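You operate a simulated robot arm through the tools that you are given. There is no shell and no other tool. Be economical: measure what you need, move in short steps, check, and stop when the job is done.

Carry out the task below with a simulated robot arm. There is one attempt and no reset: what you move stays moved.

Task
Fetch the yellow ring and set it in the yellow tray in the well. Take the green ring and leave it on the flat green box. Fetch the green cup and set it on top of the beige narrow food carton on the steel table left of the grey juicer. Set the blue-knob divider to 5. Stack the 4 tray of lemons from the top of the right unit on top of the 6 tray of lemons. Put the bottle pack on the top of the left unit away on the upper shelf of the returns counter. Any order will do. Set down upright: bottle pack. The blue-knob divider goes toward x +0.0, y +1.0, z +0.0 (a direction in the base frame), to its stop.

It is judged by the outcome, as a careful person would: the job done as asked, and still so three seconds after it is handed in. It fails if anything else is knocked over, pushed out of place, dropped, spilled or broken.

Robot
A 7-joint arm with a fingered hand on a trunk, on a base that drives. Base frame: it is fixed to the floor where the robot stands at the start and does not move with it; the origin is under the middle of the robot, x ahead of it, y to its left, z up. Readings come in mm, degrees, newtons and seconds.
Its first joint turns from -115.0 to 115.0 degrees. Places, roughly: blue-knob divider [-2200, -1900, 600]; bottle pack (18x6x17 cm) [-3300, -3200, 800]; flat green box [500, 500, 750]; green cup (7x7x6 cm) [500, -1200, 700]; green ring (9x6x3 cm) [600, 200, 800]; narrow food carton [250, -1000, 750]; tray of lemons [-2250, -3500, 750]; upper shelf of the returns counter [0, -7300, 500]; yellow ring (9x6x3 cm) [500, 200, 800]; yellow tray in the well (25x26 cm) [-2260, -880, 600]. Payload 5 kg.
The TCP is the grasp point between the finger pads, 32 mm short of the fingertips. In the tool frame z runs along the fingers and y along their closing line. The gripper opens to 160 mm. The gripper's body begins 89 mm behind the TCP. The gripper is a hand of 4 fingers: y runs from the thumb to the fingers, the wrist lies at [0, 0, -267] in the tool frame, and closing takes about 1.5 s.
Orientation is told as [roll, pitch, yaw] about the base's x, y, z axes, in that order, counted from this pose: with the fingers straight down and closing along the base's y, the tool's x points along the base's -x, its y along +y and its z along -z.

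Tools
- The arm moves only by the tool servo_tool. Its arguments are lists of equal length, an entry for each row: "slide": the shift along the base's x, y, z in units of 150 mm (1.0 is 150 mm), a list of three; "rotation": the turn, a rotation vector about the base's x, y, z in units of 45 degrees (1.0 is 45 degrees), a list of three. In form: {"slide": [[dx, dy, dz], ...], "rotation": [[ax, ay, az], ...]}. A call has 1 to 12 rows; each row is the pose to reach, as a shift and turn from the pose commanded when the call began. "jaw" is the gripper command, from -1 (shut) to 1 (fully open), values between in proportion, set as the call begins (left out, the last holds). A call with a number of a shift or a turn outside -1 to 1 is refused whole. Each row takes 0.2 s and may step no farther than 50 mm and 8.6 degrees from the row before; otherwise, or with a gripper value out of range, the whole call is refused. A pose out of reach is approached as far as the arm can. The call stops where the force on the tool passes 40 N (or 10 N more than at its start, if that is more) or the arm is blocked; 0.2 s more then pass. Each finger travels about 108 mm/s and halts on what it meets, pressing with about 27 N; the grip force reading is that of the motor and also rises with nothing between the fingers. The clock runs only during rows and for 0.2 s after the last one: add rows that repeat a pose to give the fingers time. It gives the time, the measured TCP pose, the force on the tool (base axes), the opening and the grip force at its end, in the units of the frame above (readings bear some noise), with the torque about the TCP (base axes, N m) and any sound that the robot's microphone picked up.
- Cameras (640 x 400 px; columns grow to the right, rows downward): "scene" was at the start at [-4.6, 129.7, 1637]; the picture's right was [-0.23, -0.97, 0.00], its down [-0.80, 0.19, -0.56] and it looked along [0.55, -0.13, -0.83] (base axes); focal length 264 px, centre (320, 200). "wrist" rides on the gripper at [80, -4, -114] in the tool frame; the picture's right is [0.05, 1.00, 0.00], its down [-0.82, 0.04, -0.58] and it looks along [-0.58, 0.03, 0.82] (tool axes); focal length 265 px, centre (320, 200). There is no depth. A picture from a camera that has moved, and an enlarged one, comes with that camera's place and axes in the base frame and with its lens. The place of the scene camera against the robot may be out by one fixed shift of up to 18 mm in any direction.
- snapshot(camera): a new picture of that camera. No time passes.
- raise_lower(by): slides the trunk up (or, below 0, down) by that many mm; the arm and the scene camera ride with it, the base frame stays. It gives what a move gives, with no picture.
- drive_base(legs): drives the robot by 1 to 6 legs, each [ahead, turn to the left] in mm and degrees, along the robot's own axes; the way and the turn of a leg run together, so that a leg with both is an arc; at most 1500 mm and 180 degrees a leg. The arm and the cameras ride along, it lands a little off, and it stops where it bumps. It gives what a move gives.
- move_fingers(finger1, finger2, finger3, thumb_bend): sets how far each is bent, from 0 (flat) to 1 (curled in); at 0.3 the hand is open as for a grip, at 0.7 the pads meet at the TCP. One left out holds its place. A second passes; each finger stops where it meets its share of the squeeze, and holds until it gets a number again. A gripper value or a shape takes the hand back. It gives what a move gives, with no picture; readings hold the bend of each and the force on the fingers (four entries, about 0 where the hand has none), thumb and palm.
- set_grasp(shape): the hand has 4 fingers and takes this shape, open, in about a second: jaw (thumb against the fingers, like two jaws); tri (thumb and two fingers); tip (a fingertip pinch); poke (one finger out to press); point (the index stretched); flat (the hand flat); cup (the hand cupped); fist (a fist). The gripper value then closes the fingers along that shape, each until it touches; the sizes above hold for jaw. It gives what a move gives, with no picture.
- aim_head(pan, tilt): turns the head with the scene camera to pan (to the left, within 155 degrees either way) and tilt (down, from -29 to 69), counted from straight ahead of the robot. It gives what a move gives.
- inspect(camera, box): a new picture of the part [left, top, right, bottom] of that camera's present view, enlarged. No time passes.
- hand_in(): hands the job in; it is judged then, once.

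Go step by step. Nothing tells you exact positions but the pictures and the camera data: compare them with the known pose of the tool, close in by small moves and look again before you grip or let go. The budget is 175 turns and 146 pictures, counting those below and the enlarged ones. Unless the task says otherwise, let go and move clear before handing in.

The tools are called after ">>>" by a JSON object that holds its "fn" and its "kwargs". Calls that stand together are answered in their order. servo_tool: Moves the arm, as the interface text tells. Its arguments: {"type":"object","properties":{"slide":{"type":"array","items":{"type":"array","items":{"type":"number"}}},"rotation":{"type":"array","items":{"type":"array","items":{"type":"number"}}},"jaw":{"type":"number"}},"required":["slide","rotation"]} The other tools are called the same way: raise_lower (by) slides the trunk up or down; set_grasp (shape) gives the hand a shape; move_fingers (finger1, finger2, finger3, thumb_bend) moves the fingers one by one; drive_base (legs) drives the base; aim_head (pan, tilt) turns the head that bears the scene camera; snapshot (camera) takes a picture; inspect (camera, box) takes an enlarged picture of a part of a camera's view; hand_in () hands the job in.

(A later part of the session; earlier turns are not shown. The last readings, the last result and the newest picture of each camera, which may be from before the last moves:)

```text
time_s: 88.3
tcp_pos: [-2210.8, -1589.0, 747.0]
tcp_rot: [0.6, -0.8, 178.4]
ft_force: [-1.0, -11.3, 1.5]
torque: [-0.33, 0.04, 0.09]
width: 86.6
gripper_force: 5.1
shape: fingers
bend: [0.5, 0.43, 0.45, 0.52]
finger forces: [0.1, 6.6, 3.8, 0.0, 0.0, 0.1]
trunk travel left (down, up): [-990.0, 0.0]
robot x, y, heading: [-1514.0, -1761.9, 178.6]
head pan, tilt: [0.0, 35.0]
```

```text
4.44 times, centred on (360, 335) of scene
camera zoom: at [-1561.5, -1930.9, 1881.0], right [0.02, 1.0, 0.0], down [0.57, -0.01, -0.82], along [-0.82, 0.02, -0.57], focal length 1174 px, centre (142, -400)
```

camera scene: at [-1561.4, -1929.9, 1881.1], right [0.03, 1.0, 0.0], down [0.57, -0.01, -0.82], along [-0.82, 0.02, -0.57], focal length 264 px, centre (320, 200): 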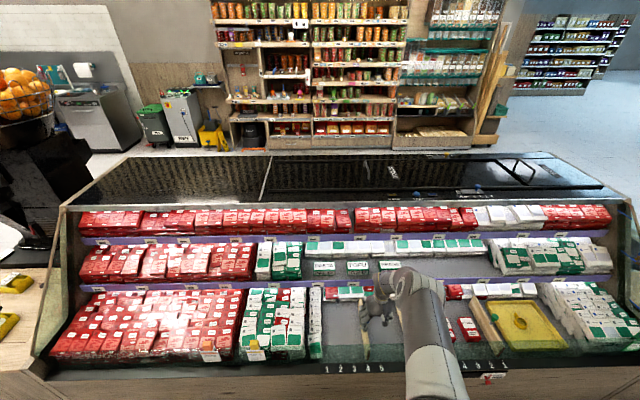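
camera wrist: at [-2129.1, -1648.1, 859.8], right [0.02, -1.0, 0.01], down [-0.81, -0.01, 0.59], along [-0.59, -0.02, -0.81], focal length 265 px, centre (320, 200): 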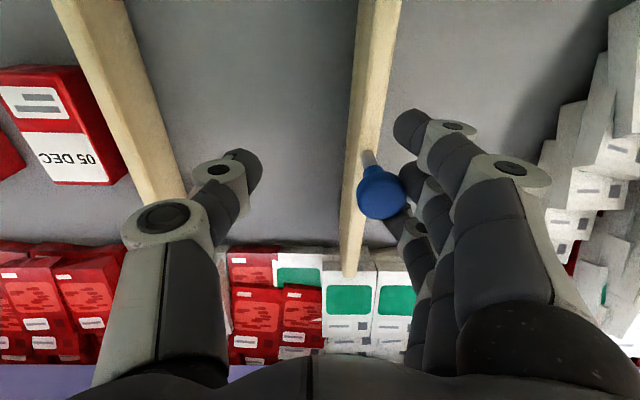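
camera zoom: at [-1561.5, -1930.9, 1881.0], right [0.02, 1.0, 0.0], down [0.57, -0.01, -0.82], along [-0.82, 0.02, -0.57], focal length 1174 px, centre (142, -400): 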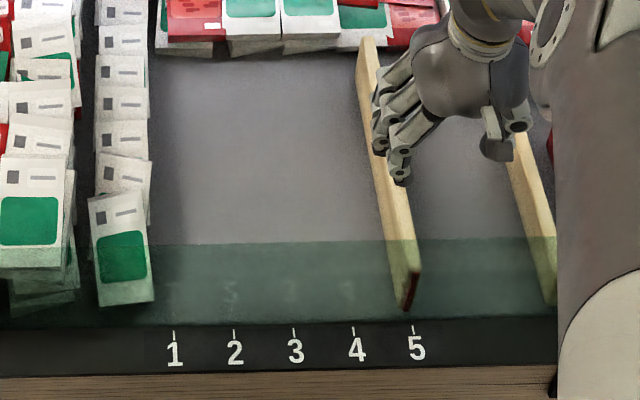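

>>> {"fn": "servo_tool", "kwargs": {"slide": [[0, 0.06, 0], [0, 0.12, 0], [0, 0.18, 0], [0, 0.24, 0]], "rotation": [[0, 0, 0], [0, 0, 0], [0, 0, 0], [0, 0, 0]]}}

>>> {"fn": "inspect", "kwargs": {"camera": "scene", "box": [300, 290, 420, 380]}}

```text
time_s: 89.1
tcp_pos: [-2210.7, -1573.0, 747.1]
tcp_rot: [1.3, -0.6, 178.4]
ft_force: [-7.2, -26.2, -1.8]
torque: [-0.48, 0.21, -0.12]
width: 87.3
gripper_force: 15.2
shape: fingers
bend: [0.5, 0.36, 0.4, 0.52]
finger forces: [0.0, 15.3, 15.2, 0.0, 0.1, 0.0]
trunk travel left (down, up): [-990.0, 0.0]
robot x, y, heading: [-1515.5, -1763.4, 179.0]
head pan, tilt: [0.0, 35.0]
stopped in row 4: the force on the tool passed its limit (the readings are from after the stop); the commanded pose is now the measured one
```

```text
4.44 times, centred on (360, 335) of scene
camera zoom: at [-1560.5, -1932.3, 1881.0], right [0.02, 1.0, 0.0], down [0.57, -0.01, -0.82], along [-0.82, 0.02, -0.57], focal length 1174 px, centre (142, -400)
```

zoom: 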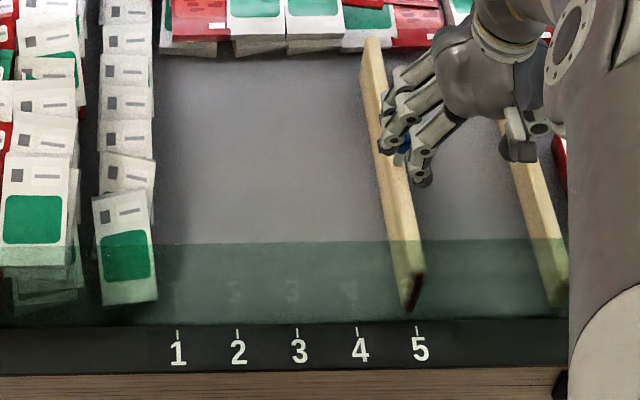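

The divider is against its stop at 5. I back the fingers off, lift out, and drive along to the lemons counter.

>>> {"fn": "servo_tool", "kwargs": {"slide": [[0, -0.2, 0], [0, -0.2, 0.3], [0, -0.2, 0.6], [0, -0.2, 0.9]], "rotation": [[0, 0, 0], [0, 0, 0], [0, 0, 0], [0, 0, 0]]}}

>>> {"fn": "servo_tool", "kwargs": {"slide": [[0.1, 0, 0.3], [0.3, 0, 0.5], [0.6, 0, 0.6]], "rotation": [[0, 0, 0], [0, 0, 0], [0, 0, 0]]}}

>>> {"fn": "drive_base", "kwargs": {"legs": [[-250, 0], [0, 91], [1450, 0], [0, -90]]}}

>>> {"fn": "snapshot", "kwargs": {"camera": "scene"}}

```text
time_s: 90.1
tcp_pos: [-2205.6, -1591.5, 882.9]
tcp_rot: [0.9, -0.6, 178.3]
ft_force: [0.7, 0.3, -0.2]
torque: [0.0, 0.03, 0.0]
width: 87.0
gripper_force: 0.0
shape: fingers
bend: [0.5, 0.48, 0.48, 0.52]
finger forces: [0.0, 0.0, 0.1, 0.0, 0.0, 0.0]
trunk travel left (down, up): [-990.0, 0.0]
robot x, y, heading: [-1517.2, -1764.6, 178.5]
head pan, tilt: [0.0, 35.0]
```

```text
time_s: 90.9
tcp_pos: [-2118.4, -1592.4, 973.1]
tcp_rot: [0.9, -0.6, 178.4]
ft_force: [-0.3, -1.1, 0.0]
torque: [0.03, 0.06, 0.02]
width: 86.9
gripper_force: 0.0
shape: fingers
bend: [0.5, 0.48, 0.48, 0.52]
finger forces: [0.1, 0.0, 0.0, 0.0, 0.0, 0.1]
trunk travel left (down, up): [-990.0, 0.0]
robot x, y, heading: [-1514.5, -1760.4, 178.7]
head pan, tilt: [0.0, 35.0]
```

```text
time_s: 107.3
tcp_pos: [-1877.3, -3050.3, 972.2]
tcp_rot: [0.9, -0.6, 177.9]
ft_force: [-0.3, 0.3, 0.1]
torque: [0.01, -0.02, 0.03]
width: 87.1
gripper_force: 0.0
shape: fingers
bend: [0.5, 0.48, 0.48, 0.52]
finger forces: [0.1, 0.0, 0.0, 0.0, 0.0, 0.1]
trunk travel left (down, up): [-990.0, 0.0]
robot x, y, heading: [-1274.7, -3225.4, 178.1]
head pan, tilt: [0.0, 35.0]
```

```text
80 pictures are left
camera scene: at [-1319.6, -3392.3, 1881.1], right [0.03, 1.0, 0.0], down [0.57, -0.02, -0.82], along [-0.82, 0.03, -0.57], focal length 264 px, centre (320, 200)
```

scene: 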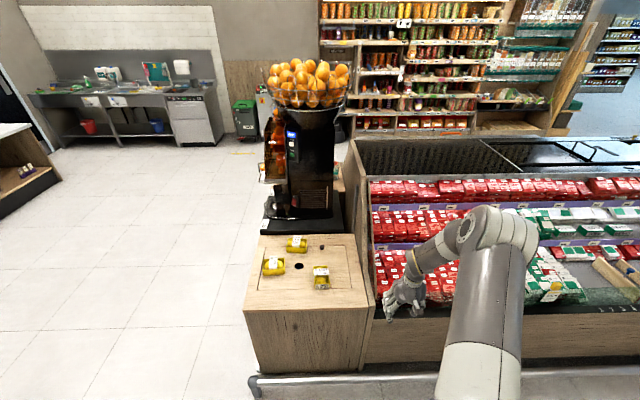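

>>> {"fn": "inspect", "kwargs": {"camera": "scene", "box": [240, 220, 380, 310]}}

>>> {"fn": "inspect", "kwargs": {"camera": "scene", "box": [230, 60, 370, 240]}}

```text
4.44 times, centred on (310, 265) of scene
camera zoom: at [-1319.6, -3392.3, 1881.1], right [0.03, 1.0, 0.0], down [0.57, -0.02, -0.82], along [-0.82, 0.03, -0.57], focal length 1174 px, centre (364, -89)
```

zoom: 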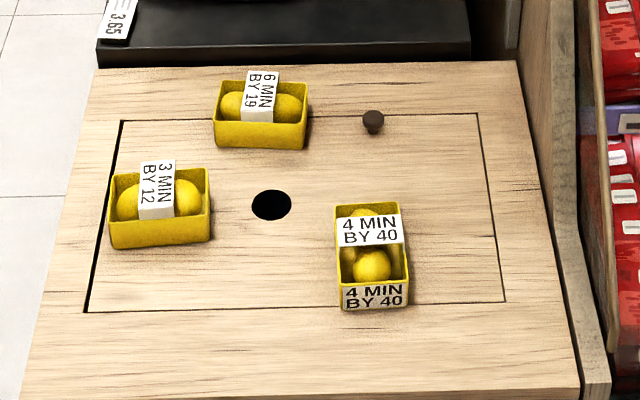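

```text
2.22 times, centred on (300, 150) of scene
camera zoom: at [-1319.6, -3392.3, 1881.1], right [0.03, 1.0, 0.0], down [0.57, -0.02, -0.82], along [-0.82, 0.03, -0.57], focal length 587 px, centre (364, 311)
```

zoom: 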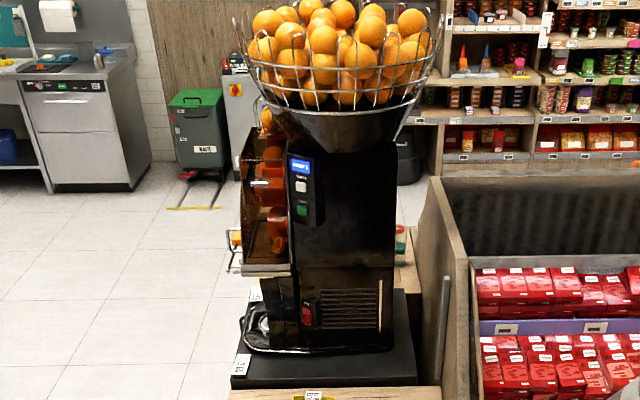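

The 4-tray is at about (-2249,-3350), the 6-tray at (-2478,-3490), on the counter whose open side faces -y. I'll drive round to that side and face +y.

>>> {"fn": "drive_base", "kwargs": {"legs": [[0, 90], [1375, 0], [0, -90], [1080, 0], [0, -88], [380, 0]]}}

>>> {"fn": "snapshot", "kwargs": {"camera": "scene"}}

>>> {"fn": "snapshot", "kwargs": {"camera": "wrist"}}

```text
time_s: 132.7
tcp_pos: [-2246.6, -3559.6, 972.2]
tcp_rot: [0.9, -0.6, 89.6]
ft_force: [-0.5, 0.2, 0.2]
torque: [-0.03, -0.03, -0.01]
width: 86.9
gripper_force: 0.0
shape: fingers
bend: [0.5, 0.48, 0.48, 0.52]
finger forces: [0.0, 0.0, 0.0, 0.0, 0.1, 0.0]
trunk travel left (down, up): [-990.0, 0.0]
robot x, y, heading: [-2402.6, -4167.4, 89.7]
head pan, tilt: [0.0, 35.0]
```

```text
77 pictures are left
camera scene: at [-2574.6, -4149.7, 1881.0], right [1.0, 0.0, 0.0], down [0.0, -0.57, -0.82], along [0.0, 0.82, -0.57], focal length 264 px, centre (320, 200)
```

scene: 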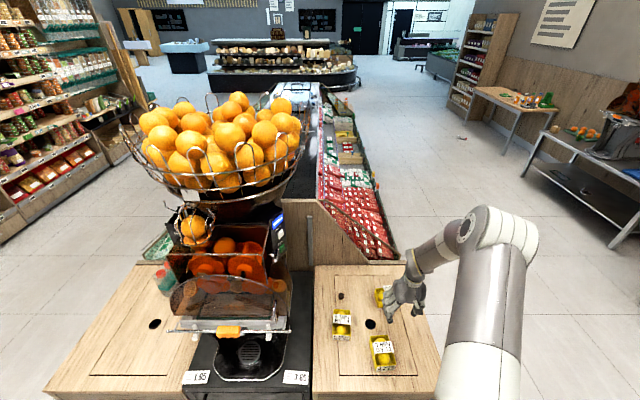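

```text
76 pictures are left
camera wrist: at [-2240.9, -3642.0, 1084.4], right [-1.0, -0.04, 0.02], down [-0.03, 0.81, 0.59], along [-0.04, 0.58, -0.81], focal length 265 px, centre (320, 200)
```

wrist: 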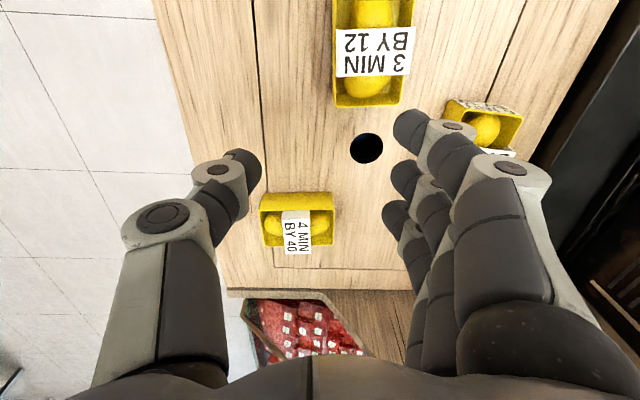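

>>> {"fn": "aim_head", "kwargs": {"pan": 0, "tilt": 62}}

>>> {"fn": "snapshot", "kwargs": {"camera": "scene"}}

```text
time_s: 133.6
tcp_pos: [-2246.2, -3559.7, 971.8]
tcp_rot: [0.9, -0.6, 89.6]
ft_force: [0.8, -0.8, -0.2]
torque: [0.01, 0.03, -0.06]
width: 87.1
gripper_force: 0.0
shape: fingers
bend: [0.5, 0.48, 0.48, 0.52]
finger forces: [0.1, 0.0, 0.0, 0.0, 0.0, 0.0]
trunk travel left (down, up): [-990.0, 0.0]
robot x, y, heading: [-2402.2, -4166.0, 89.8]
head pan, tilt: [0.0, 62.0]
```

```text
75 pictures are left
camera scene: at [-2574.6, -4174.5, 1844.5], right [1.0, 0.0, 0.0], down [0.0, -0.88, -0.47], along [0.0, 0.47, -0.88], focal length 264 px, centre (320, 200)
```

scene: 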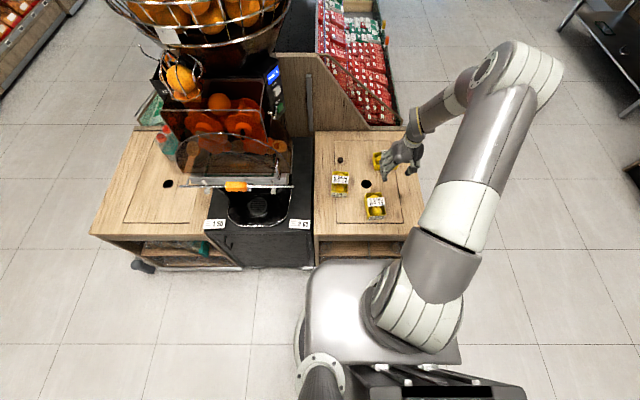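

>>> {"fn": "drive_base", "kwargs": {"legs": [[45, 0]]}}

>>> {"fn": "set_grasp", "kwargs": {"shape": "jaw"}}

>>> {"fn": "servo_tool", "kwargs": {"slide": [[0.05, 0.3, 0], [0.1, 0.6, 0], [0.15, 0.9, 0]], "rotation": [[0, 0, 0], [0, 0, 0], [0, 0, 0]]}}

>>> {"fn": "servo_tool", "kwargs": {"slide": [[0, 0.2, 0], [0, 0.2, -0.3]], "rotation": [[0, 0, 0], [0, 0, 0]]}}

>>> {"fn": "snapshot", "kwargs": {"camera": "wrist"}}

```text
time_s: 134.5
tcp_pos: [-2247.1, -3512.9, 970.4]
tcp_rot: [0.9, -0.5, 89.7]
ft_force: [-0.6, 0.4, -0.8]
torque: [-0.05, -0.03, -0.03]
width: 87.2
gripper_force: 0.1
shape: fingers
bend: [0.5, 0.48, 0.48, 0.52]
finger forces: [0.1, 0.0, 0.1, 0.0, 0.0, 0.0]
trunk travel left (down, up): [-990.0, 0.0]
robot x, y, heading: [-2405.5, -4123.3, 89.8]
head pan, tilt: [0.0, 62.0]
```

```text
time_s: 135.4
tcp_pos: [-2246.5, -3514.2, 971.9]
tcp_rot: [0.9, -0.6, 89.6]
ft_force: [-0.3, 0.2, 0.5]
torque: [-0.01, 0.01, 0.02]
width: 160.0
gripper_force: 0.0
shape: jaw
bend: [0.3, 0.3, 0.3, 0.3]
finger forces: [0.0, 0.0, 0.1, 0.0, 0.0, 0.0]
trunk travel left (down, up): [-990.0, 0.0]
robot x, y, heading: [-2402.8, -4123.7, 89.9]
head pan, tilt: [0.0, 62.0]
```

```text
time_s: 136.2
tcp_pos: [-2224.8, -3377.2, 969.7]
tcp_rot: [0.9, -0.4, 89.5]
ft_force: [1.0, 0.6, -0.5]
torque: [-0.06, 0.03, 0.01]
width: 160.0
gripper_force: 0.1
shape: jaw
bend: [0.3, 0.3, 0.3, 0.3]
finger forces: [0.0, 0.0, 0.1, 0.0, 0.0, 0.0]
trunk travel left (down, up): [-990.0, 0.0]
robot x, y, heading: [-2405.6, -4122.7, 90.0]
head pan, tilt: [0.0, 62.0]
```

```text
time_s: 136.8
tcp_pos: [-2221.9, -3349.7, 926.0]
tcp_rot: [0.9, -0.6, 89.6]
ft_force: [-0.2, 0.2, 0.3]
torque: [-0.01, 0.05, 0.01]
width: 159.6
gripper_force: 0.1
shape: jaw
bend: [0.3, 0.3, 0.3, 0.3]
finger forces: [0.1, 0.0, 0.1, 0.0, 0.0, 0.1]
trunk travel left (down, up): [-990.0, 0.0]
robot x, y, heading: [-2399.9, -4121.7, 90.4]
head pan, tilt: [0.0, 62.0]
```

```text
74 pictures are left
camera wrist: at [-2216.8, -3432.6, 1038.5], right [-1.0, -0.04, 0.02], down [-0.03, 0.81, 0.59], along [-0.04, 0.59, -0.81], focal length 265 px, centre (320, 200)
```

wrist: 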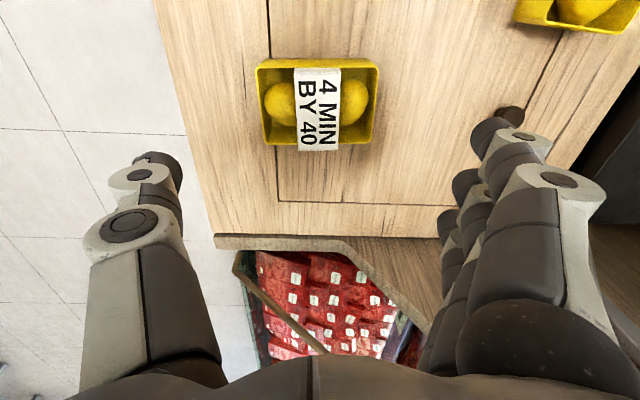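

>>> {"fn": "servo_tool", "kwargs": {"slide": [[-0.02, -0.06, -0.3], [-0.02, -0.06, -0.6], [-0.02, -0.06, -0.85]], "rotation": [[0, 0, 0], [0, 0, 0], [0, 0, 0]]}}

>>> {"fn": "snapshot", "kwargs": {"camera": "wrist"}}

```text
time_s: 137.6
tcp_pos: [-2230.4, -3362.6, 802.0]
tcp_rot: [0.9, -0.6, 89.6]
ft_force: [0.2, 0.4, 0.1]
torque: [-0.01, 0.06, 0.02]
width: 160.0
gripper_force: 0.0
shape: jaw
bend: [0.3, 0.3, 0.3, 0.3]
finger forces: [0.0, 0.0, 0.0, 0.0, 0.1, 0.0]
out of reach, approached as far as the arm can: row 3
trunk travel left (down, up): [-990.0, 0.0]
robot x, y, heading: [-2403.9, -4121.5, 89.6]
head pan, tilt: [0.0, 62.0]
```

```text
73 pictures are left
camera wrist: at [-2225.2, -3446.8, 914.7], right [-1.0, -0.05, 0.02], down [-0.03, 0.81, 0.59], along [-0.04, 0.59, -0.81], focal length 265 px, centre (320, 200)
```

wrist: 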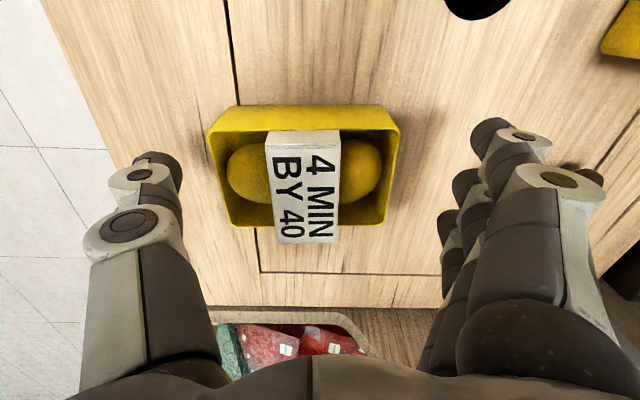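

>>> {"fn": "servo_tool", "kwargs": {"slide": [[0.04, 0, 0]], "rotation": [[0, 0, 0]]}}

>>> {"fn": "raise_lower", "kwargs": {"by": -38}}

>>> {"fn": "snapshot", "kwargs": {"camera": "wrist"}}

```text
time_s: 138.0
tcp_pos: [-2224.9, -3365.4, 802.1]
tcp_rot: [0.9, -0.5, 89.6]
ft_force: [-0.1, -0.6, 1.0]
torque: [0.03, 0.01, 0.0]
width: 159.8
gripper_force: 0.1
shape: jaw
bend: [0.3, 0.3, 0.3, 0.3]
finger forces: [0.0, 0.1, 0.0, 0.0, 0.0, 0.1]
trunk travel left (down, up): [-990.0, 0.0]
robot x, y, heading: [-2404.2, -4120.8, 90.2]
head pan, tilt: [0.0, 62.0]
```

```text
time_s: 138.9
tcp_pos: [-2224.6, -3365.4, 764.7]
tcp_rot: [0.9, -0.6, 89.6]
ft_force: [0.0, -0.4, 0.5]
torque: [-0.02, 0.01, -0.01]
width: 159.7
gripper_force: 0.0
shape: jaw
bend: [0.3, 0.3, 0.3, 0.3]
finger forces: [0.0, 0.0, 0.0, 0.0, 0.0, 0.0]
trunk travel left (down, up): [-952.0, 38.0]
robot x, y, heading: [-2403.6, -4125.4, 89.9]
head pan, tilt: [0.0, 62.0]
```

```text
72 pictures are left
camera wrist: at [-2219.4, -3447.7, 877.1], right [-1.0, -0.04, 0.01], down [-0.03, 0.81, 0.59], along [-0.04, 0.59, -0.81], focal length 265 px, centre (320, 200)
```

wrist: 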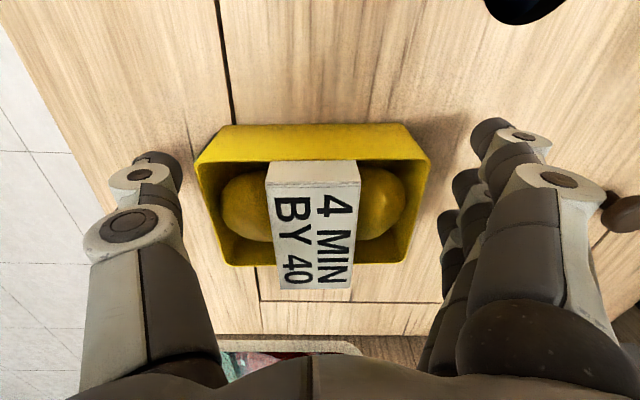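

>>> {"fn": "servo_tool", "kwargs": {"slide": [[0, 0.06, 0], [0, 0.11, 0]], "rotation": [[0, 0, 0], [0, 0, 0]]}}

>>> {"fn": "raise_lower", "kwargs": {"by": -10}}

>>> {"fn": "snapshot", "kwargs": {"camera": "wrist"}}

```text
time_s: 139.5
tcp_pos: [-2228.9, -3361.0, 770.0]
tcp_rot: [0.9, -0.6, 89.6]
ft_force: [-0.6, -0.4, -0.3]
torque: [0.01, 0.0, 0.02]
width: 159.8
gripper_force: 0.1
shape: jaw
bend: [0.3, 0.3, 0.3, 0.3]
finger forces: [0.1, 0.1, 0.1, 0.0, 0.0, 0.0]
out of reach, approached as far as the arm can: row 1, 2
trunk travel left (down, up): [-952.0, 38.0]
robot x, y, heading: [-2404.0, -4123.9, 89.8]
head pan, tilt: [0.0, 62.0]
```

```text
time_s: 140.0
tcp_pos: [-2228.3, -3359.7, 760.9]
tcp_rot: [1.0, -0.7, 89.6]
ft_force: [0.8, -0.1, 0.9]
torque: [0.02, -0.01, -0.02]
width: 159.6
gripper_force: 0.0
shape: jaw
bend: [0.3, 0.3, 0.3, 0.3]
finger forces: [0.1, 0.0, 0.0, 0.0, 1.3, 0.0]
trunk travel left (down, up): [-942.0, 48.0]
robot x, y, heading: [-2405.4, -4126.4, 89.4]
head pan, tilt: [0.0, 62.0]
```

```text
71 pictures are left
camera wrist: at [-2222.7, -3443.9, 873.5], right [-1.0, -0.04, 0.01], down [-0.03, 0.81, 0.59], along [-0.04, 0.59, -0.81], focal length 265 px, centre (320, 200)
```

wrist: 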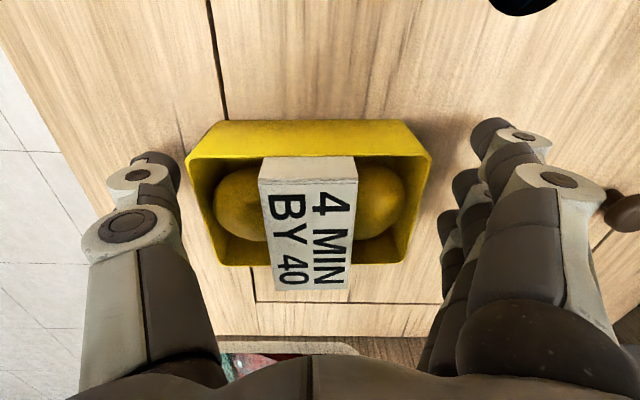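

>>> {"fn": "servo_tool", "kwargs": {"slide": [[0.05, 0, 0]], "rotation": [[0, 0, 0]]}}

>>> {"fn": "drive_base", "kwargs": {"legs": [[18, 0]]}}

>>> {"fn": "snapshot", "kwargs": {"camera": "wrist"}}

```text
time_s: 140.4
tcp_pos: [-2222.1, -3362.2, 760.2]
tcp_rot: [0.9, -0.6, 89.6]
ft_force: [-0.2, 0.4, 0.2]
torque: [-0.01, -0.01, 0.0]
width: 160.0
gripper_force: 0.0
shape: jaw
bend: [0.3, 0.3, 0.3, 0.3]
finger forces: [0.1, 0.0, 0.0, 0.0, 0.1, 0.1]
trunk travel left (down, up): [-942.0, 48.0]
robot x, y, heading: [-2403.6, -4122.5, 89.7]
head pan, tilt: [0.0, 62.0]
```

```text
time_s: 141.2
tcp_pos: [-2221.7, -3342.6, 761.2]
tcp_rot: [0.8, -0.6, 89.5]
ft_force: [0.0, -0.3, -0.4]
torque: [-0.02, 0.0, -0.01]
width: 160.0
gripper_force: 0.1
shape: jaw
bend: [0.3, 0.3, 0.3, 0.3]
finger forces: [0.0, 0.0, 0.1, 0.0, 0.0, 0.0]
trunk travel left (down, up): [-942.0, 48.0]
robot x, y, heading: [-2403.2, -4108.3, 89.9]
head pan, tilt: [0.0, 62.0]
```

```text
70 pictures are left
camera wrist: at [-2216.4, -3426.2, 873.5], right [-1.0, -0.04, 0.02], down [-0.03, 0.81, 0.59], along [-0.04, 0.58, -0.81], focal length 265 px, centre (320, 200)
```

wrist: 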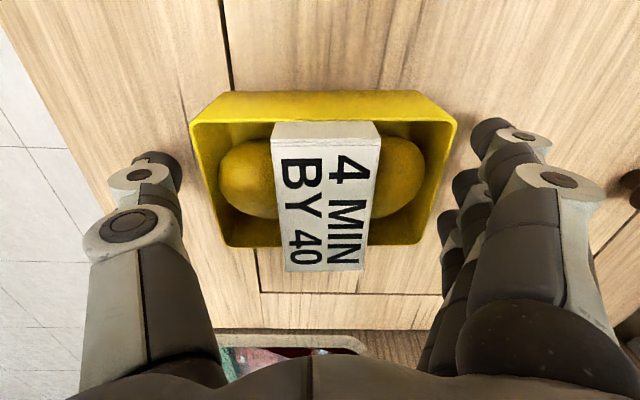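

>>> {"fn": "servo_tool", "kwargs": {"slide": [[0, 0, 0], [0, 0, 0], [0, 0, 0], [0, 0, 0], [0, 0, 0], [0, 0, 0]], "rotation": [[0, 0, 0], [0, 0, 0], [0, 0, 0], [0, 0, 0], [0, 0, 0], [0, 0, 0]], "jaw": 0.1}}

>>> {"fn": "snapshot", "kwargs": {"camera": "wrist"}}

```text
time_s: 142.6
tcp_pos: [-2222.2, -3344.4, 761.7]
tcp_rot: [0.9, -0.6, 89.6]
ft_force: [1.3, -0.4, 1.1]
torque: [0.0, 0.07, 0.02]
width: 115.6
gripper_force: 27.1
shape: jaw
bend: [0.67, 0.65, 0.64, 0.61]
finger forces: [8.1, 7.8, 7.6, 0.0, 24.5, 0.0]
trunk travel left (down, up): [-942.0, 48.0]
robot x, y, heading: [-2403.2, -4107.3, 89.9]
head pan, tilt: [0.0, 62.0]
```

```text
69 pictures are left
camera wrist: at [-2216.2, -3427.2, 874.5], right [-1.0, -0.04, 0.01], down [-0.03, 0.81, 0.59], along [-0.04, 0.59, -0.81], focal length 265 px, centre (320, 200)
```

wrist: 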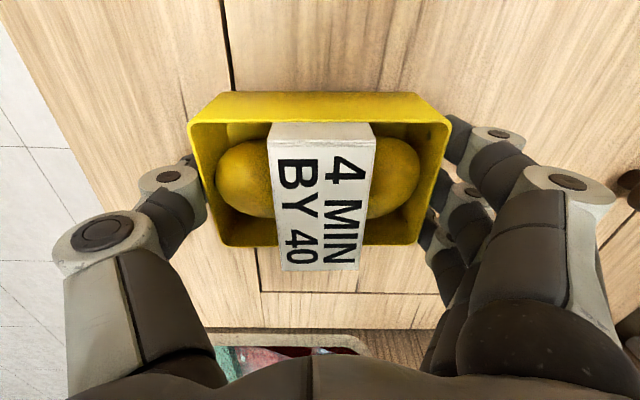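

Firm hold. I lift the tray and carry it toward the 6-tray while turning the hand by 90°.

>>> {"fn": "raise_lower", "kwargs": {"by": 48}}

>>> {"fn": "servo_tool", "kwargs": {"slide": [[0, 0, 0.3], [0, -0.2, 0.5], [-0.1, -0.5, 0.5], [-0.3, -0.7, 0.5]], "rotation": [[0, 0, 0], [0, 0, 0.15], [0, 0, 0.32], [0, 0, 0.5]]}}

>>> {"fn": "servo_tool", "kwargs": {"slide": [[-0.1, 0, 0], [-0.3, 0, 0], [-0.5, 0, 0], [-0.6, 0, 0], [-0.6, 0, 0]], "rotation": [[0, 0, 0.18], [0, 0, 0.36], [0, 0, 0.54], [0, 0, 0.72], [0, 0, 0.9]]}}

>>> {"fn": "servo_tool", "kwargs": {"slide": [[0, 0, 0], [0, 0, 0], [0, 0, 0], [0, 0, 0]], "rotation": [[0, 0, 0.18], [0, 0, 0.36], [0, 0, 0.52], [0, 0, 0.6]]}}

>>> {"fn": "snapshot", "kwargs": {"camera": "wrist"}}

>>> {"fn": "snapshot", "kwargs": {"camera": "scene"}}

```text
time_s: 143.5
tcp_pos: [-2222.1, -3343.8, 809.0]
tcp_rot: [0.9, -0.6, 89.6]
ft_force: [0.5, 0.0, -1.8]
torque: [0.0, 0.01, 0.0]
width: 115.7
gripper_force: 26.4
shape: jaw
bend: [0.67, 0.65, 0.64, 0.61]
finger forces: [8.3, 8.1, 7.8, 0.0, 24.2, 0.1]
trunk travel left (down, up): [-990.0, 0.0]
robot x, y, heading: [-2405.1, -4101.2, 90.0]
head pan, tilt: [0.0, 62.0]
```

```text
time_s: 144.5
tcp_pos: [-2268.4, -3450.5, 885.4]
tcp_rot: [0.8, -0.7, 112.3]
ft_force: [0.2, 0.1, -2.7]
torque: [0.01, -0.02, 0.03]
width: 116.0
gripper_force: 27.0
shape: jaw
bend: [0.67, 0.65, 0.64, 0.61]
finger forces: [8.4, 8.0, 7.9, 0.0, 24.2, 0.0]
trunk travel left (down, up): [-990.0, 0.0]
robot x, y, heading: [-2403.2, -4104.0, 89.8]
head pan, tilt: [0.0, 62.0]
```

```text
time_s: 145.7
tcp_pos: [-2357.5, -3450.4, 885.3]
tcp_rot: [0.8, -0.6, 152.7]
ft_force: [-0.8, 0.5, -1.7]
torque: [0.03, 0.0, 0.02]
width: 115.9
gripper_force: 26.9
shape: jaw
bend: [0.67, 0.65, 0.64, 0.61]
finger forces: [8.3, 8.1, 7.8, 0.1, 24.2, 0.0]
trunk travel left (down, up): [-990.0, 0.0]
robot x, y, heading: [-2404.3, -4105.6, 90.0]
head pan, tilt: [0.0, 62.0]
```

```text
time_s: 146.7
tcp_pos: [-2357.3, -3450.5, 885.4]
tcp_rot: [0.8, -0.7, 179.7]
ft_force: [-0.7, 0.2, -2.5]
torque: [0.0, 0.02, -0.01]
width: 115.9
gripper_force: 27.2
shape: jaw
bend: [0.67, 0.65, 0.64, 0.61]
finger forces: [8.4, 8.0, 7.7, 0.1, 24.3, 0.1]
trunk travel left (down, up): [-990.0, 0.0]
robot x, y, heading: [-2403.3, -4106.3, 89.8]
head pan, tilt: [0.0, 62.0]
```

```text
68 pictures are left
camera wrist: at [-2275.4, -3445.5, 997.0], right [0.05, -1.0, 0.02], down [-0.81, -0.03, 0.59], along [-0.59, -0.04, -0.81], focal length 265 px, centre (320, 200)
```

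wrist: 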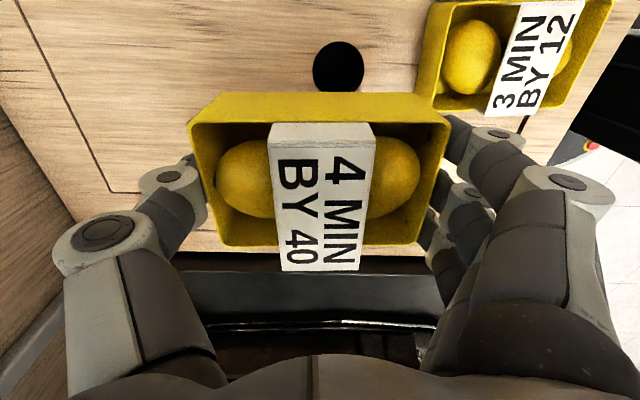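

```text
67 pictures are left
camera scene: at [-2574.6, -4111.0, 1844.5], right [1.0, 0.0, 0.0], down [0.0, -0.88, -0.47], along [0.0, 0.47, -0.88], focal length 264 px, centre (320, 200)
```

scene: 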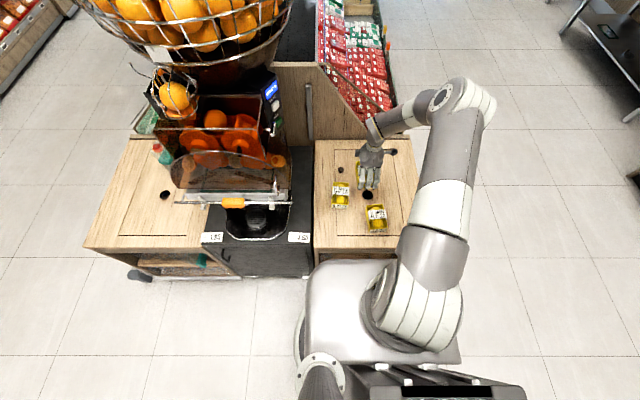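

>>> {"fn": "servo_tool", "kwargs": {"slide": [[0.3, 0, 0.1], [0.6, 0, 0.2], [0.85, 0, 0.3]], "rotation": [[0, 0, 0], [0, 0, 0], [0, 0, 0]]}}

>>> {"fn": "snapshot", "kwargs": {"camera": "wrist"}}

>>> {"fn": "inspect", "kwargs": {"camera": "scene", "box": [300, 140, 420, 250]}}

```text
time_s: 147.5
tcp_pos: [-2258.9, -3448.6, 919.1]
tcp_rot: [0.9, -0.5, 179.6]
ft_force: [-0.8, 0.7, -2.4]
torque: [-0.01, -0.06, 0.0]
width: 116.1
gripper_force: 27.0
shape: jaw
bend: [0.67, 0.65, 0.64, 0.61]
finger forces: [8.3, 8.1, 7.8, 0.0, 24.2, 0.0]
out of reach, approached as far as the arm can: row 3
trunk travel left (down, up): [-990.0, 0.0]
robot x, y, heading: [-2402.0, -4105.8, 89.8]
head pan, tilt: [0.0, 62.0]
```

```text
66 pictures are left
camera wrist: at [-2177.8, -3444.0, 1030.5], right [0.05, -1.0, 0.02], down [-0.81, -0.03, 0.59], along [-0.58, -0.04, -0.81], focal length 265 px, centre (320, 200)
```

wrist: 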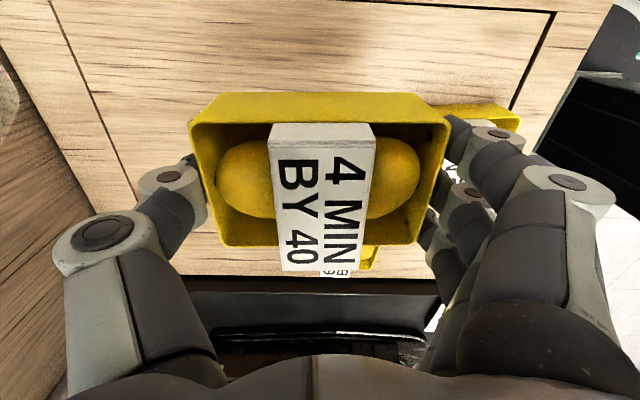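

```text
3.64 times, centred on (360, 195) of scene
camera zoom: at [-2577.7, -4110.1, 1844.2], right [1.0, 0.0, 0.0], down [0.0, -0.88, -0.47], along [0.0, 0.47, -0.88], focal length 960 px, centre (174, 218)
```

zoom: 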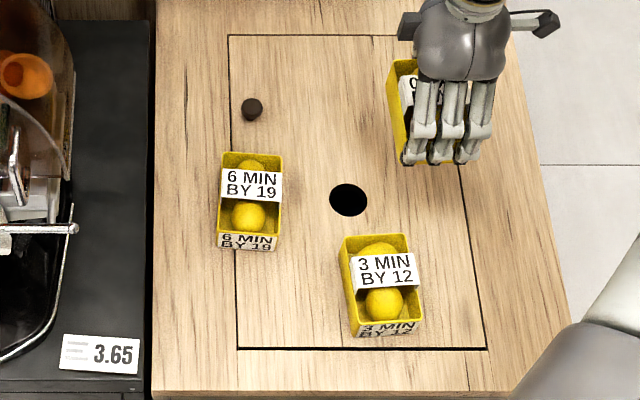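

The scene view gives the 6-tray's rim centre at about (-2468,-3482) with long axis along y. I move the held tray above it.

>>> {"fn": "servo_tool", "kwargs": {"slide": [[-0.3, 0, 0], [-0.6, -0.05, 0], [-0.9, -0.1, 0]], "rotation": [[0, 0, 0], [0, 0, 0], [0, 0, 0]]}}

>>> {"fn": "servo_tool", "kwargs": {"slide": [[-0.3, -0.08, 0], [-0.43, -0.12, 0], [-0.43, -0.12, -0.2]], "rotation": [[0, 0, 0], [0, 0, 0], [0, 0, 0]]}}

>>> {"fn": "snapshot", "kwargs": {"camera": "wrist"}}

>>> {"fn": "inspect", "kwargs": {"camera": "scene", "box": [290, 120, 410, 230]}}

```text
time_s: 148.3
tcp_pos: [-2391.4, -3464.8, 917.2]
tcp_rot: [0.8, -0.6, 179.7]
ft_force: [-0.5, -0.1, -2.7]
torque: [-0.02, -0.01, -0.02]
width: 115.6
gripper_force: 27.2
shape: jaw
bend: [0.67, 0.65, 0.64, 0.61]
finger forces: [8.2, 8.1, 7.7, 0.0, 24.2, 0.0]
trunk travel left (down, up): [-990.0, 0.0]
robot x, y, heading: [-2405.6, -4104.6, 90.1]
head pan, tilt: [0.0, 62.0]
```

```text
time_s: 149.1
tcp_pos: [-2456.8, -3480.0, 886.4]
tcp_rot: [0.9, -0.6, 179.6]
ft_force: [0.0, 1.1, -2.5]
torque: [-0.03, -0.03, -0.03]
width: 116.1
gripper_force: 27.0
shape: jaw
bend: [0.67, 0.65, 0.64, 0.61]
finger forces: [8.3, 8.0, 7.8, 0.1, 24.2, 0.0]
trunk travel left (down, up): [-990.0, 0.0]
robot x, y, heading: [-2405.7, -4106.4, 89.5]
head pan, tilt: [0.0, 62.0]
```

```text
64 pictures are left
camera wrist: at [-2376.0, -3476.8, 999.0], right [0.05, -1.0, 0.02], down [-0.81, -0.03, 0.59], along [-0.59, -0.04, -0.81], focal length 265 px, centre (320, 200)
```

wrist: 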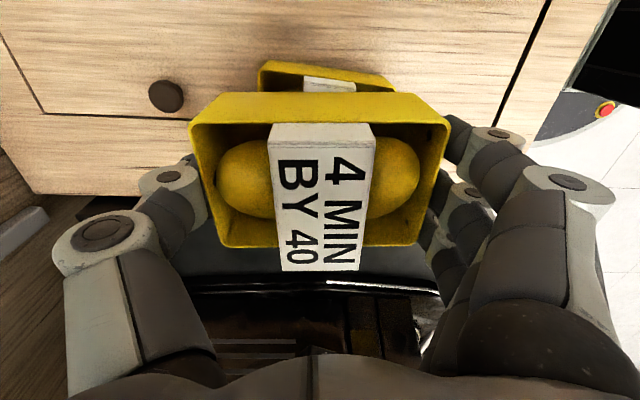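

```text
3.64 times, centred on (350, 175) of scene
camera zoom: at [-2576.6, -4109.5, 1844.3], right [1.0, 0.0, 0.0], down [0.0, -0.88, -0.47], along [0.0, 0.47, -0.88], focal length 960 px, centre (211, 291)
```

zoom: 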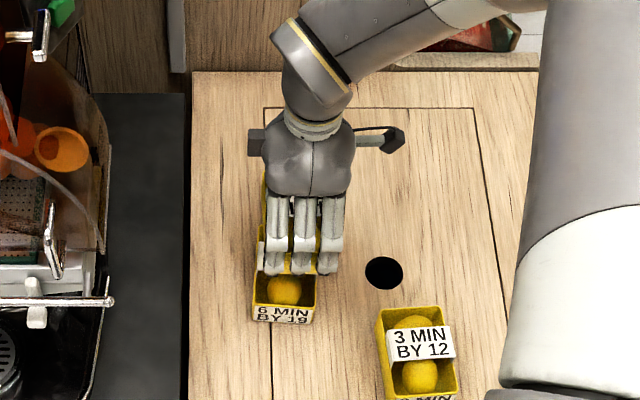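

>>> {"fn": "servo_tool", "kwargs": {"slide": [[-0.06, -0.05, 0], [-0.06, -0.05, -0.2], [-0.06, -0.05, -0.34]], "rotation": [[0, 0, 0], [0, 0, 0], [0, 0, 0]]}}

>>> {"fn": "snapshot", "kwargs": {"camera": "wrist"}}

>>> {"fn": "inspect", "kwargs": {"camera": "scene", "box": [310, 150, 390, 220]}}

```text
time_s: 149.9
tcp_pos: [-2467.4, -3490.8, 837.1]
tcp_rot: [0.9, -0.6, 179.7]
ft_force: [-0.4, 0.0, -1.5]
torque: [-0.02, -0.01, -0.01]
width: 116.0
gripper_force: 27.2
shape: jaw
bend: [0.67, 0.65, 0.64, 0.61]
finger forces: [8.4, 8.2, 7.8, 0.0, 24.3, 0.0]
trunk travel left (down, up): [-990.0, 0.0]
robot x, y, heading: [-2403.7, -4108.3, 90.2]
head pan, tilt: [0.0, 62.0]
```

```text
62 pictures are left
camera wrist: at [-2385.7, -3485.8, 949.8], right [0.04, -1.0, 0.02], down [-0.81, -0.03, 0.59], along [-0.59, -0.04, -0.81], focal length 265 px, centre (320, 200)
```

wrist: 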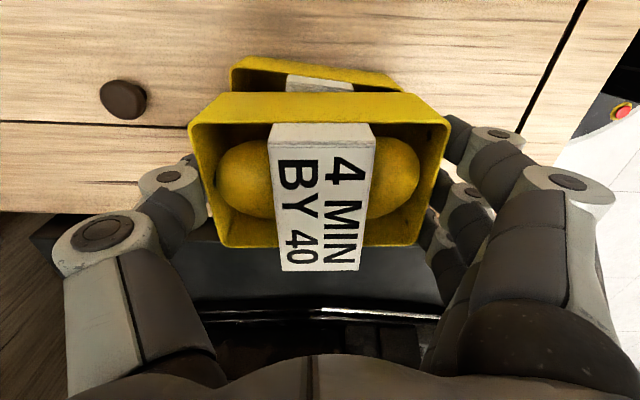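

```text
5.71 times, centred on (350, 185) of scene
camera zoom: at [-2575.4, -4110.8, 1844.5], right [1.0, 0.0, 0.0], down [0.0, -0.88, -0.47], along [0.0, 0.47, -0.88], focal length 1509 px, centre (149, 286)
```

zoom: 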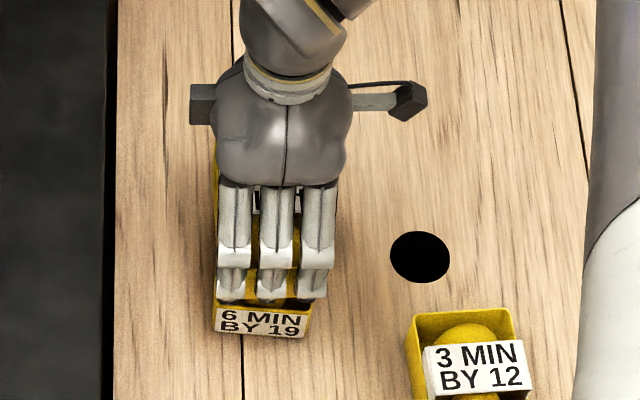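

The 6-tray is turned about 4.7° clockwise; I match that and descend gently until contact.

>>> {"fn": "servo_tool", "kwargs": {"slide": [[0.02, 0, 0], [0.02, 0, -0.05], [0.02, 0, -0.1]], "rotation": [[0, 0, -0.105], [0, 0, -0.105], [0, 0, -0.105]]}}

>>> {"fn": "servo_tool", "kwargs": {"slide": [[0, 0, -0.03], [0, 0, -0.06]], "rotation": [[0, 0, 0], [0, 0, 0]]}}

>>> {"fn": "snapshot", "kwargs": {"camera": "wrist"}}

```text
time_s: 150.7
tcp_pos: [-2463.3, -3489.5, 823.7]
tcp_rot: [0.6, -0.6, 175.0]
ft_force: [-1.3, 1.0, 26.7]
torque: [0.5, 0.25, -0.16]
width: 115.5
gripper_force: 26.8
shape: jaw
bend: [0.67, 0.66, 0.65, 0.62]
finger forces: [8.4, 7.9, 7.9, 0.0, 25.6, 0.0]
trunk travel left (down, up): [-990.0, 0.0]
robot x, y, heading: [-2401.2, -4105.5, 89.9]
head pan, tilt: [0.0, 62.0]
```

```text
time_s: 151.3
tcp_pos: [-2462.5, -3491.1, 813.3]
tcp_rot: [0.8, -0.6, 175.0]
ft_force: [-0.1, 4.0, 19.5]
torque: [0.03, 0.01, -0.05]
width: 114.7
gripper_force: 27.0
shape: jaw
bend: [0.68, 0.67, 0.65, 0.62]
finger forces: [7.9, 7.7, 7.1, 0.1, 26.6, 0.1]
trunk travel left (down, up): [-990.0, 0.0]
robot x, y, heading: [-2401.3, -4106.4, 89.9]
head pan, tilt: [0.0, 62.0]
```

```text
60 pictures are left
camera wrist: at [-2379.6, -3494.3, 926.1], right [-0.04, -1.0, 0.01], down [-0.81, 0.04, 0.59], along [-0.59, 0.01, -0.81], focal length 265 px, centre (320, 200)
```

wrist: 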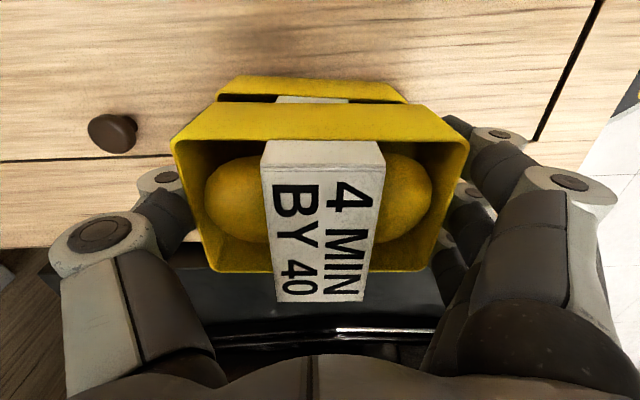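

>>> {"fn": "servo_tool", "kwargs": {"slide": [[0, 0, 0.12], [0.04, 0.03, 0.12], [0.04, 0.03, 0.05], [0.04, 0.03, 0.01]], "rotation": [[0, 0, 0], [0, 0, 0], [0, 0, 0], [0, 0, 0]]}}

>>> {"fn": "snapshot", "kwargs": {"camera": "wrist"}}

>>> {"fn": "inspect", "kwargs": {"camera": "scene", "box": [310, 150, 390, 220]}}

```text
time_s: 152.3
tcp_pos: [-2456.2, -3485.9, 814.6]
tcp_rot: [0.9, -0.6, 175.0]
ft_force: [0.3, 0.3, -1.0]
torque: [-0.01, -0.05, 0.01]
width: 114.8
gripper_force: 27.0
shape: jaw
bend: [0.67, 0.66, 0.65, 0.62]
finger forces: [8.9, 8.6, 8.1, 0.0, 25.4, 0.1]
trunk travel left (down, up): [-990.0, 0.0]
robot x, y, heading: [-2402.2, -4106.8, 90.0]
head pan, tilt: [0.0, 62.0]
```

```text
59 pictures are left
camera wrist: at [-2373.7, -3488.3, 927.3], right [-0.04, -1.0, 0.02], down [-0.81, 0.04, 0.59], along [-0.59, 0.01, -0.81], focal length 265 px, centre (320, 200)
```

wrist: 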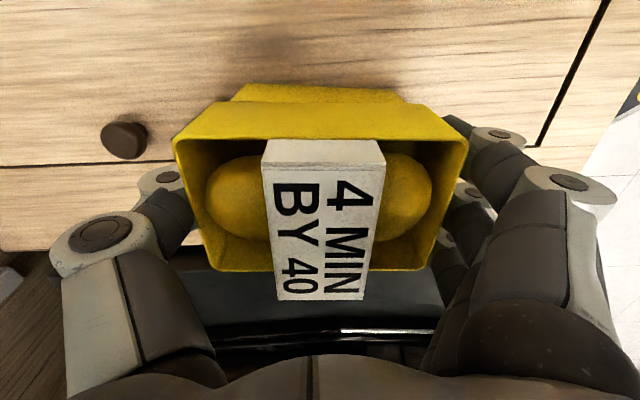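

```text
5.71 times, centred on (350, 185) of scene
camera zoom: at [-2574.6, -4110.8, 1844.5], right [1.0, 0.0, 0.0], down [0.0, -0.88, -0.47], along [0.0, 0.47, -0.88], focal length 1509 px, centre (149, 286)
```

zoom: 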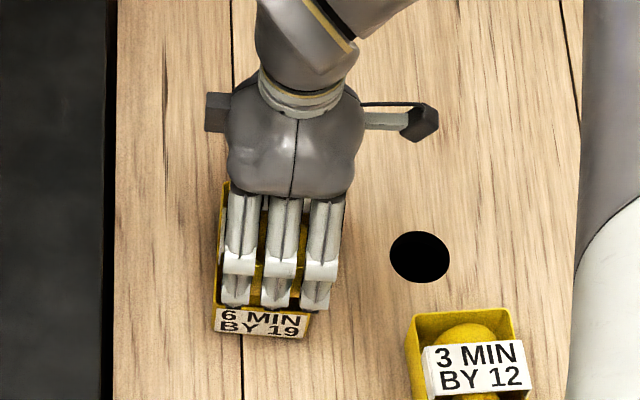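

>>> {"fn": "servo_tool", "kwargs": {"slide": [[-0.02, 0, -0.02], [-0.02, 0, -0.04]], "rotation": [[0, 0, 0], [0, 0, 0]]}}

```text
time_s: 152.9
tcp_pos: [-2457.6, -3485.0, 812.0]
tcp_rot: [0.7, -0.7, 174.9]
ft_force: [7.8, -3.0, 33.1]
torque: [-0.43, -0.12, 0.21]
width: 114.9
gripper_force: 27.0
shape: jaw
bend: [0.68, 0.66, 0.65, 0.62]
finger forces: [9.3, 9.1, 8.6, 0.1, 24.5, 0.1]
trunk travel left (down, up): [-990.0, 0.0]
robot x, y, heading: [-2404.6, -4105.8, 90.0]
head pan, tilt: [0.0, 62.0]
```

>>> {"fn": "servo_tool", "kwargs": {"slide": [[0, 0, 0.015], [0, 0, 0.015], [0, 0, 0.015], [0, 0, 0.015], [0, 0, 0.015]], "rotation": [[0, 0, 0], [0, 0, 0], [0, 0, 0], [0, 0, 0], [0, 0, 0]], "jaw": 0.9}}

>>> {"fn": "snapshot", "kwargs": {"camera": "wrist"}}

```text
time_s: 154.1
tcp_pos: [-2460.0, -3485.1, 812.0]
tcp_rot: [0.9, -0.6, 174.9]
ft_force: [-0.3, 0.1, 0.8]
torque: [0.06, -0.06, -0.02]
width: 151.8
gripper_force: 0.0
shape: jaw
bend: [0.4, 0.4, 0.4, 0.37]
finger forces: [0.0, 0.1, 0.7, 0.0, 0.8, 0.0]
trunk travel left (down, up): [-990.0, 0.0]
robot x, y, heading: [-2406.3, -4104.3, 89.9]
head pan, tilt: [0.0, 62.0]
```

```text
57 pictures are left
camera wrist: at [-2377.7, -3488.5, 924.0], right [-0.04, -1.0, 0.02], down [-0.81, 0.04, 0.59], along [-0.59, 0.01, -0.81], focal length 265 px, centre (320, 200)
```

wrist: 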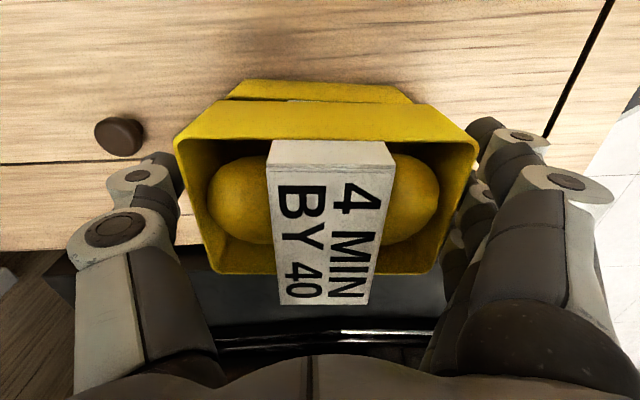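

>>> {"fn": "servo_tool", "kwargs": {"slide": [[0, -0.02, 0], [0, -0.02, 0.1], [0, -0.02, 0.35], [0, -0.02, 0.65], [0, -0.02, 0.9]], "rotation": [[0, 0, 0], [0, 0, 0], [0, 0, 0], [0, 0, 0], [0, 0, 0]], "jaw": 1.0}}

>>> {"fn": "snapshot", "kwargs": {"camera": "wrist"}}

>>> {"fn": "inspect", "kwargs": {"camera": "scene", "box": [80, 100, 420, 290]}}

```text
time_s: 155.3
tcp_pos: [-2461.5, -3491.7, 946.7]
tcp_rot: [0.9, -0.7, 175.0]
ft_force: [0.3, 0.2, 0.7]
torque: [0.04, 0.0, 0.04]
width: 159.7
gripper_force: 0.1
shape: jaw
bend: [0.3, 0.3, 0.3, 0.3]
finger forces: [0.1, 0.1, 0.0, 0.0, 0.1, 0.0]
trunk travel left (down, up): [-990.0, 0.0]
robot x, y, heading: [-2407.5, -4102.3, 89.8]
head pan, tilt: [0.0, 62.0]
```

```text
56 pictures are left
camera wrist: at [-2378.7, -3493.9, 1059.6], right [-0.04, -1.0, 0.02], down [-0.81, 0.04, 0.59], along [-0.59, 0.01, -0.81], focal length 265 px, centre (320, 200)
```

wrist: 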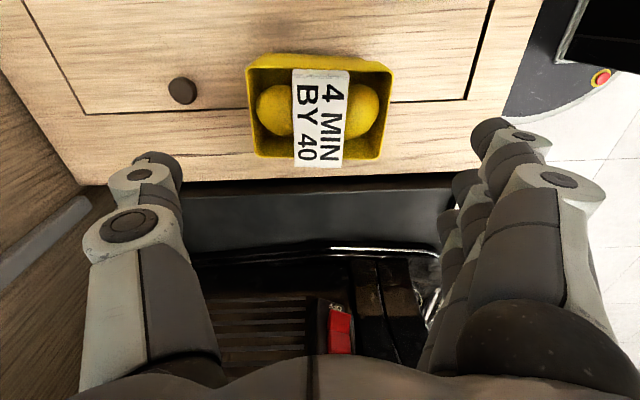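

```text
1.88 times, centred on (250, 195) of scene
camera zoom: at [-2574.6, -4112.3, 1844.4], right [1.0, 0.0, 0.0], down [0.0, -0.88, -0.47], along [0.0, 0.47, -0.88], focal length 497 px, centre (452, 209)
```

zoom: 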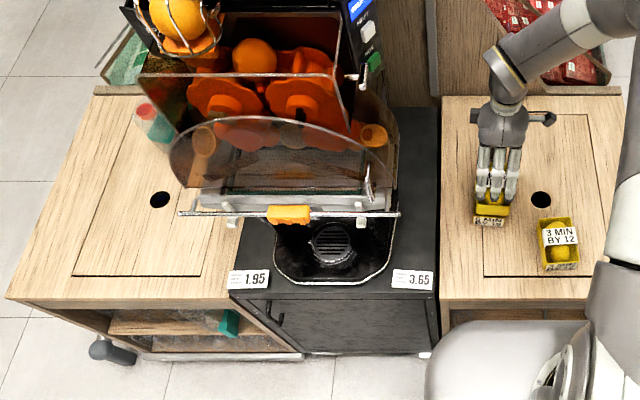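

The 4-tray is stacked on the 6-tray. The bottle pack is on the left unit behind the juicer, so I drive round to the far (-x) side of that unit.

>>> {"fn": "drive_base", "kwargs": {"legs": [[-500, 0], [0, 90], [1500, 0], [295, 0], [0, -90], [1300, 0]]}}

>>> {"fn": "drive_base", "kwargs": {"legs": [[0, -90]]}}

>>> {"fn": "aim_head", "kwargs": {"pan": 0, "tilt": 40}}

>>> {"fn": "snapshot", "kwargs": {"camera": "scene"}}

```text
time_s: 180.7
tcp_pos: [-4328.4, -2764.0, 947.3]
tcp_rot: [0.9, -0.5, 177.5]
ft_force: [-0.9, -0.1, 0.1]
torque: [-0.02, 0.03, 0.0]
width: 159.9
gripper_force: 0.1
shape: jaw
bend: [0.3, 0.3, 0.3, 0.3]
finger forces: [0.0, 0.1, 0.0, 0.0, 0.0, 0.0]
trunk travel left (down, up): [-990.0, 0.0]
robot x, y, heading: [-4242.7, -3379.4, 92.8]
head pan, tilt: [0.0, 62.0]
```

```text
time_s: 184.9
tcp_pos: [-3632.5, -3290.8, 947.1]
tcp_rot: [0.9, -0.7, 87.6]
ft_force: [-0.6, -0.1, 0.1]
torque: [0.02, -0.01, 0.0]
width: 160.0
gripper_force: 0.1
shape: jaw
bend: [0.3, 0.3, 0.3, 0.3]
finger forces: [0.0, 0.0, 0.0, 0.0, 0.0, 0.1]
trunk travel left (down, up): [-990.0, 0.0]
robot x, y, heading: [-4244.0, -3377.6, 2.8]
head pan, tilt: [0.0, 62.0]
```

```text
time_s: 185.7
tcp_pos: [-3632.1, -3291.1, 946.7]
tcp_rot: [0.9, -0.6, 87.5]
ft_force: [-0.2, -0.1, 0.0]
torque: [-0.01, -0.01, 0.01]
width: 160.0
gripper_force: 0.0
shape: jaw
bend: [0.3, 0.3, 0.3, 0.3]
finger forces: [0.0, 0.1, 0.0, 0.0, 0.0, 0.0]
trunk travel left (down, up): [-990.0, 0.0]
robot x, y, heading: [-4246.2, -3376.2, 2.7]
head pan, tilt: [0.0, 40.0]
```

```text
54 pictures are left
camera scene: at [-4239.9, -3229.6, 1873.4], right [0.05, -1.0, 0.0], down [-0.64, -0.03, -0.77], along [0.76, 0.03, -0.64], focal length 264 px, centre (320, 200)
```

scene: 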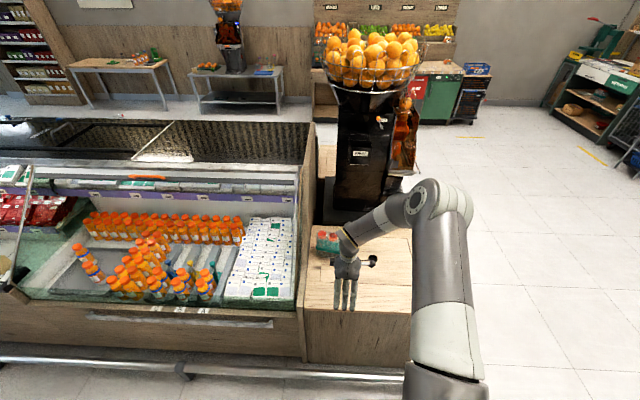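

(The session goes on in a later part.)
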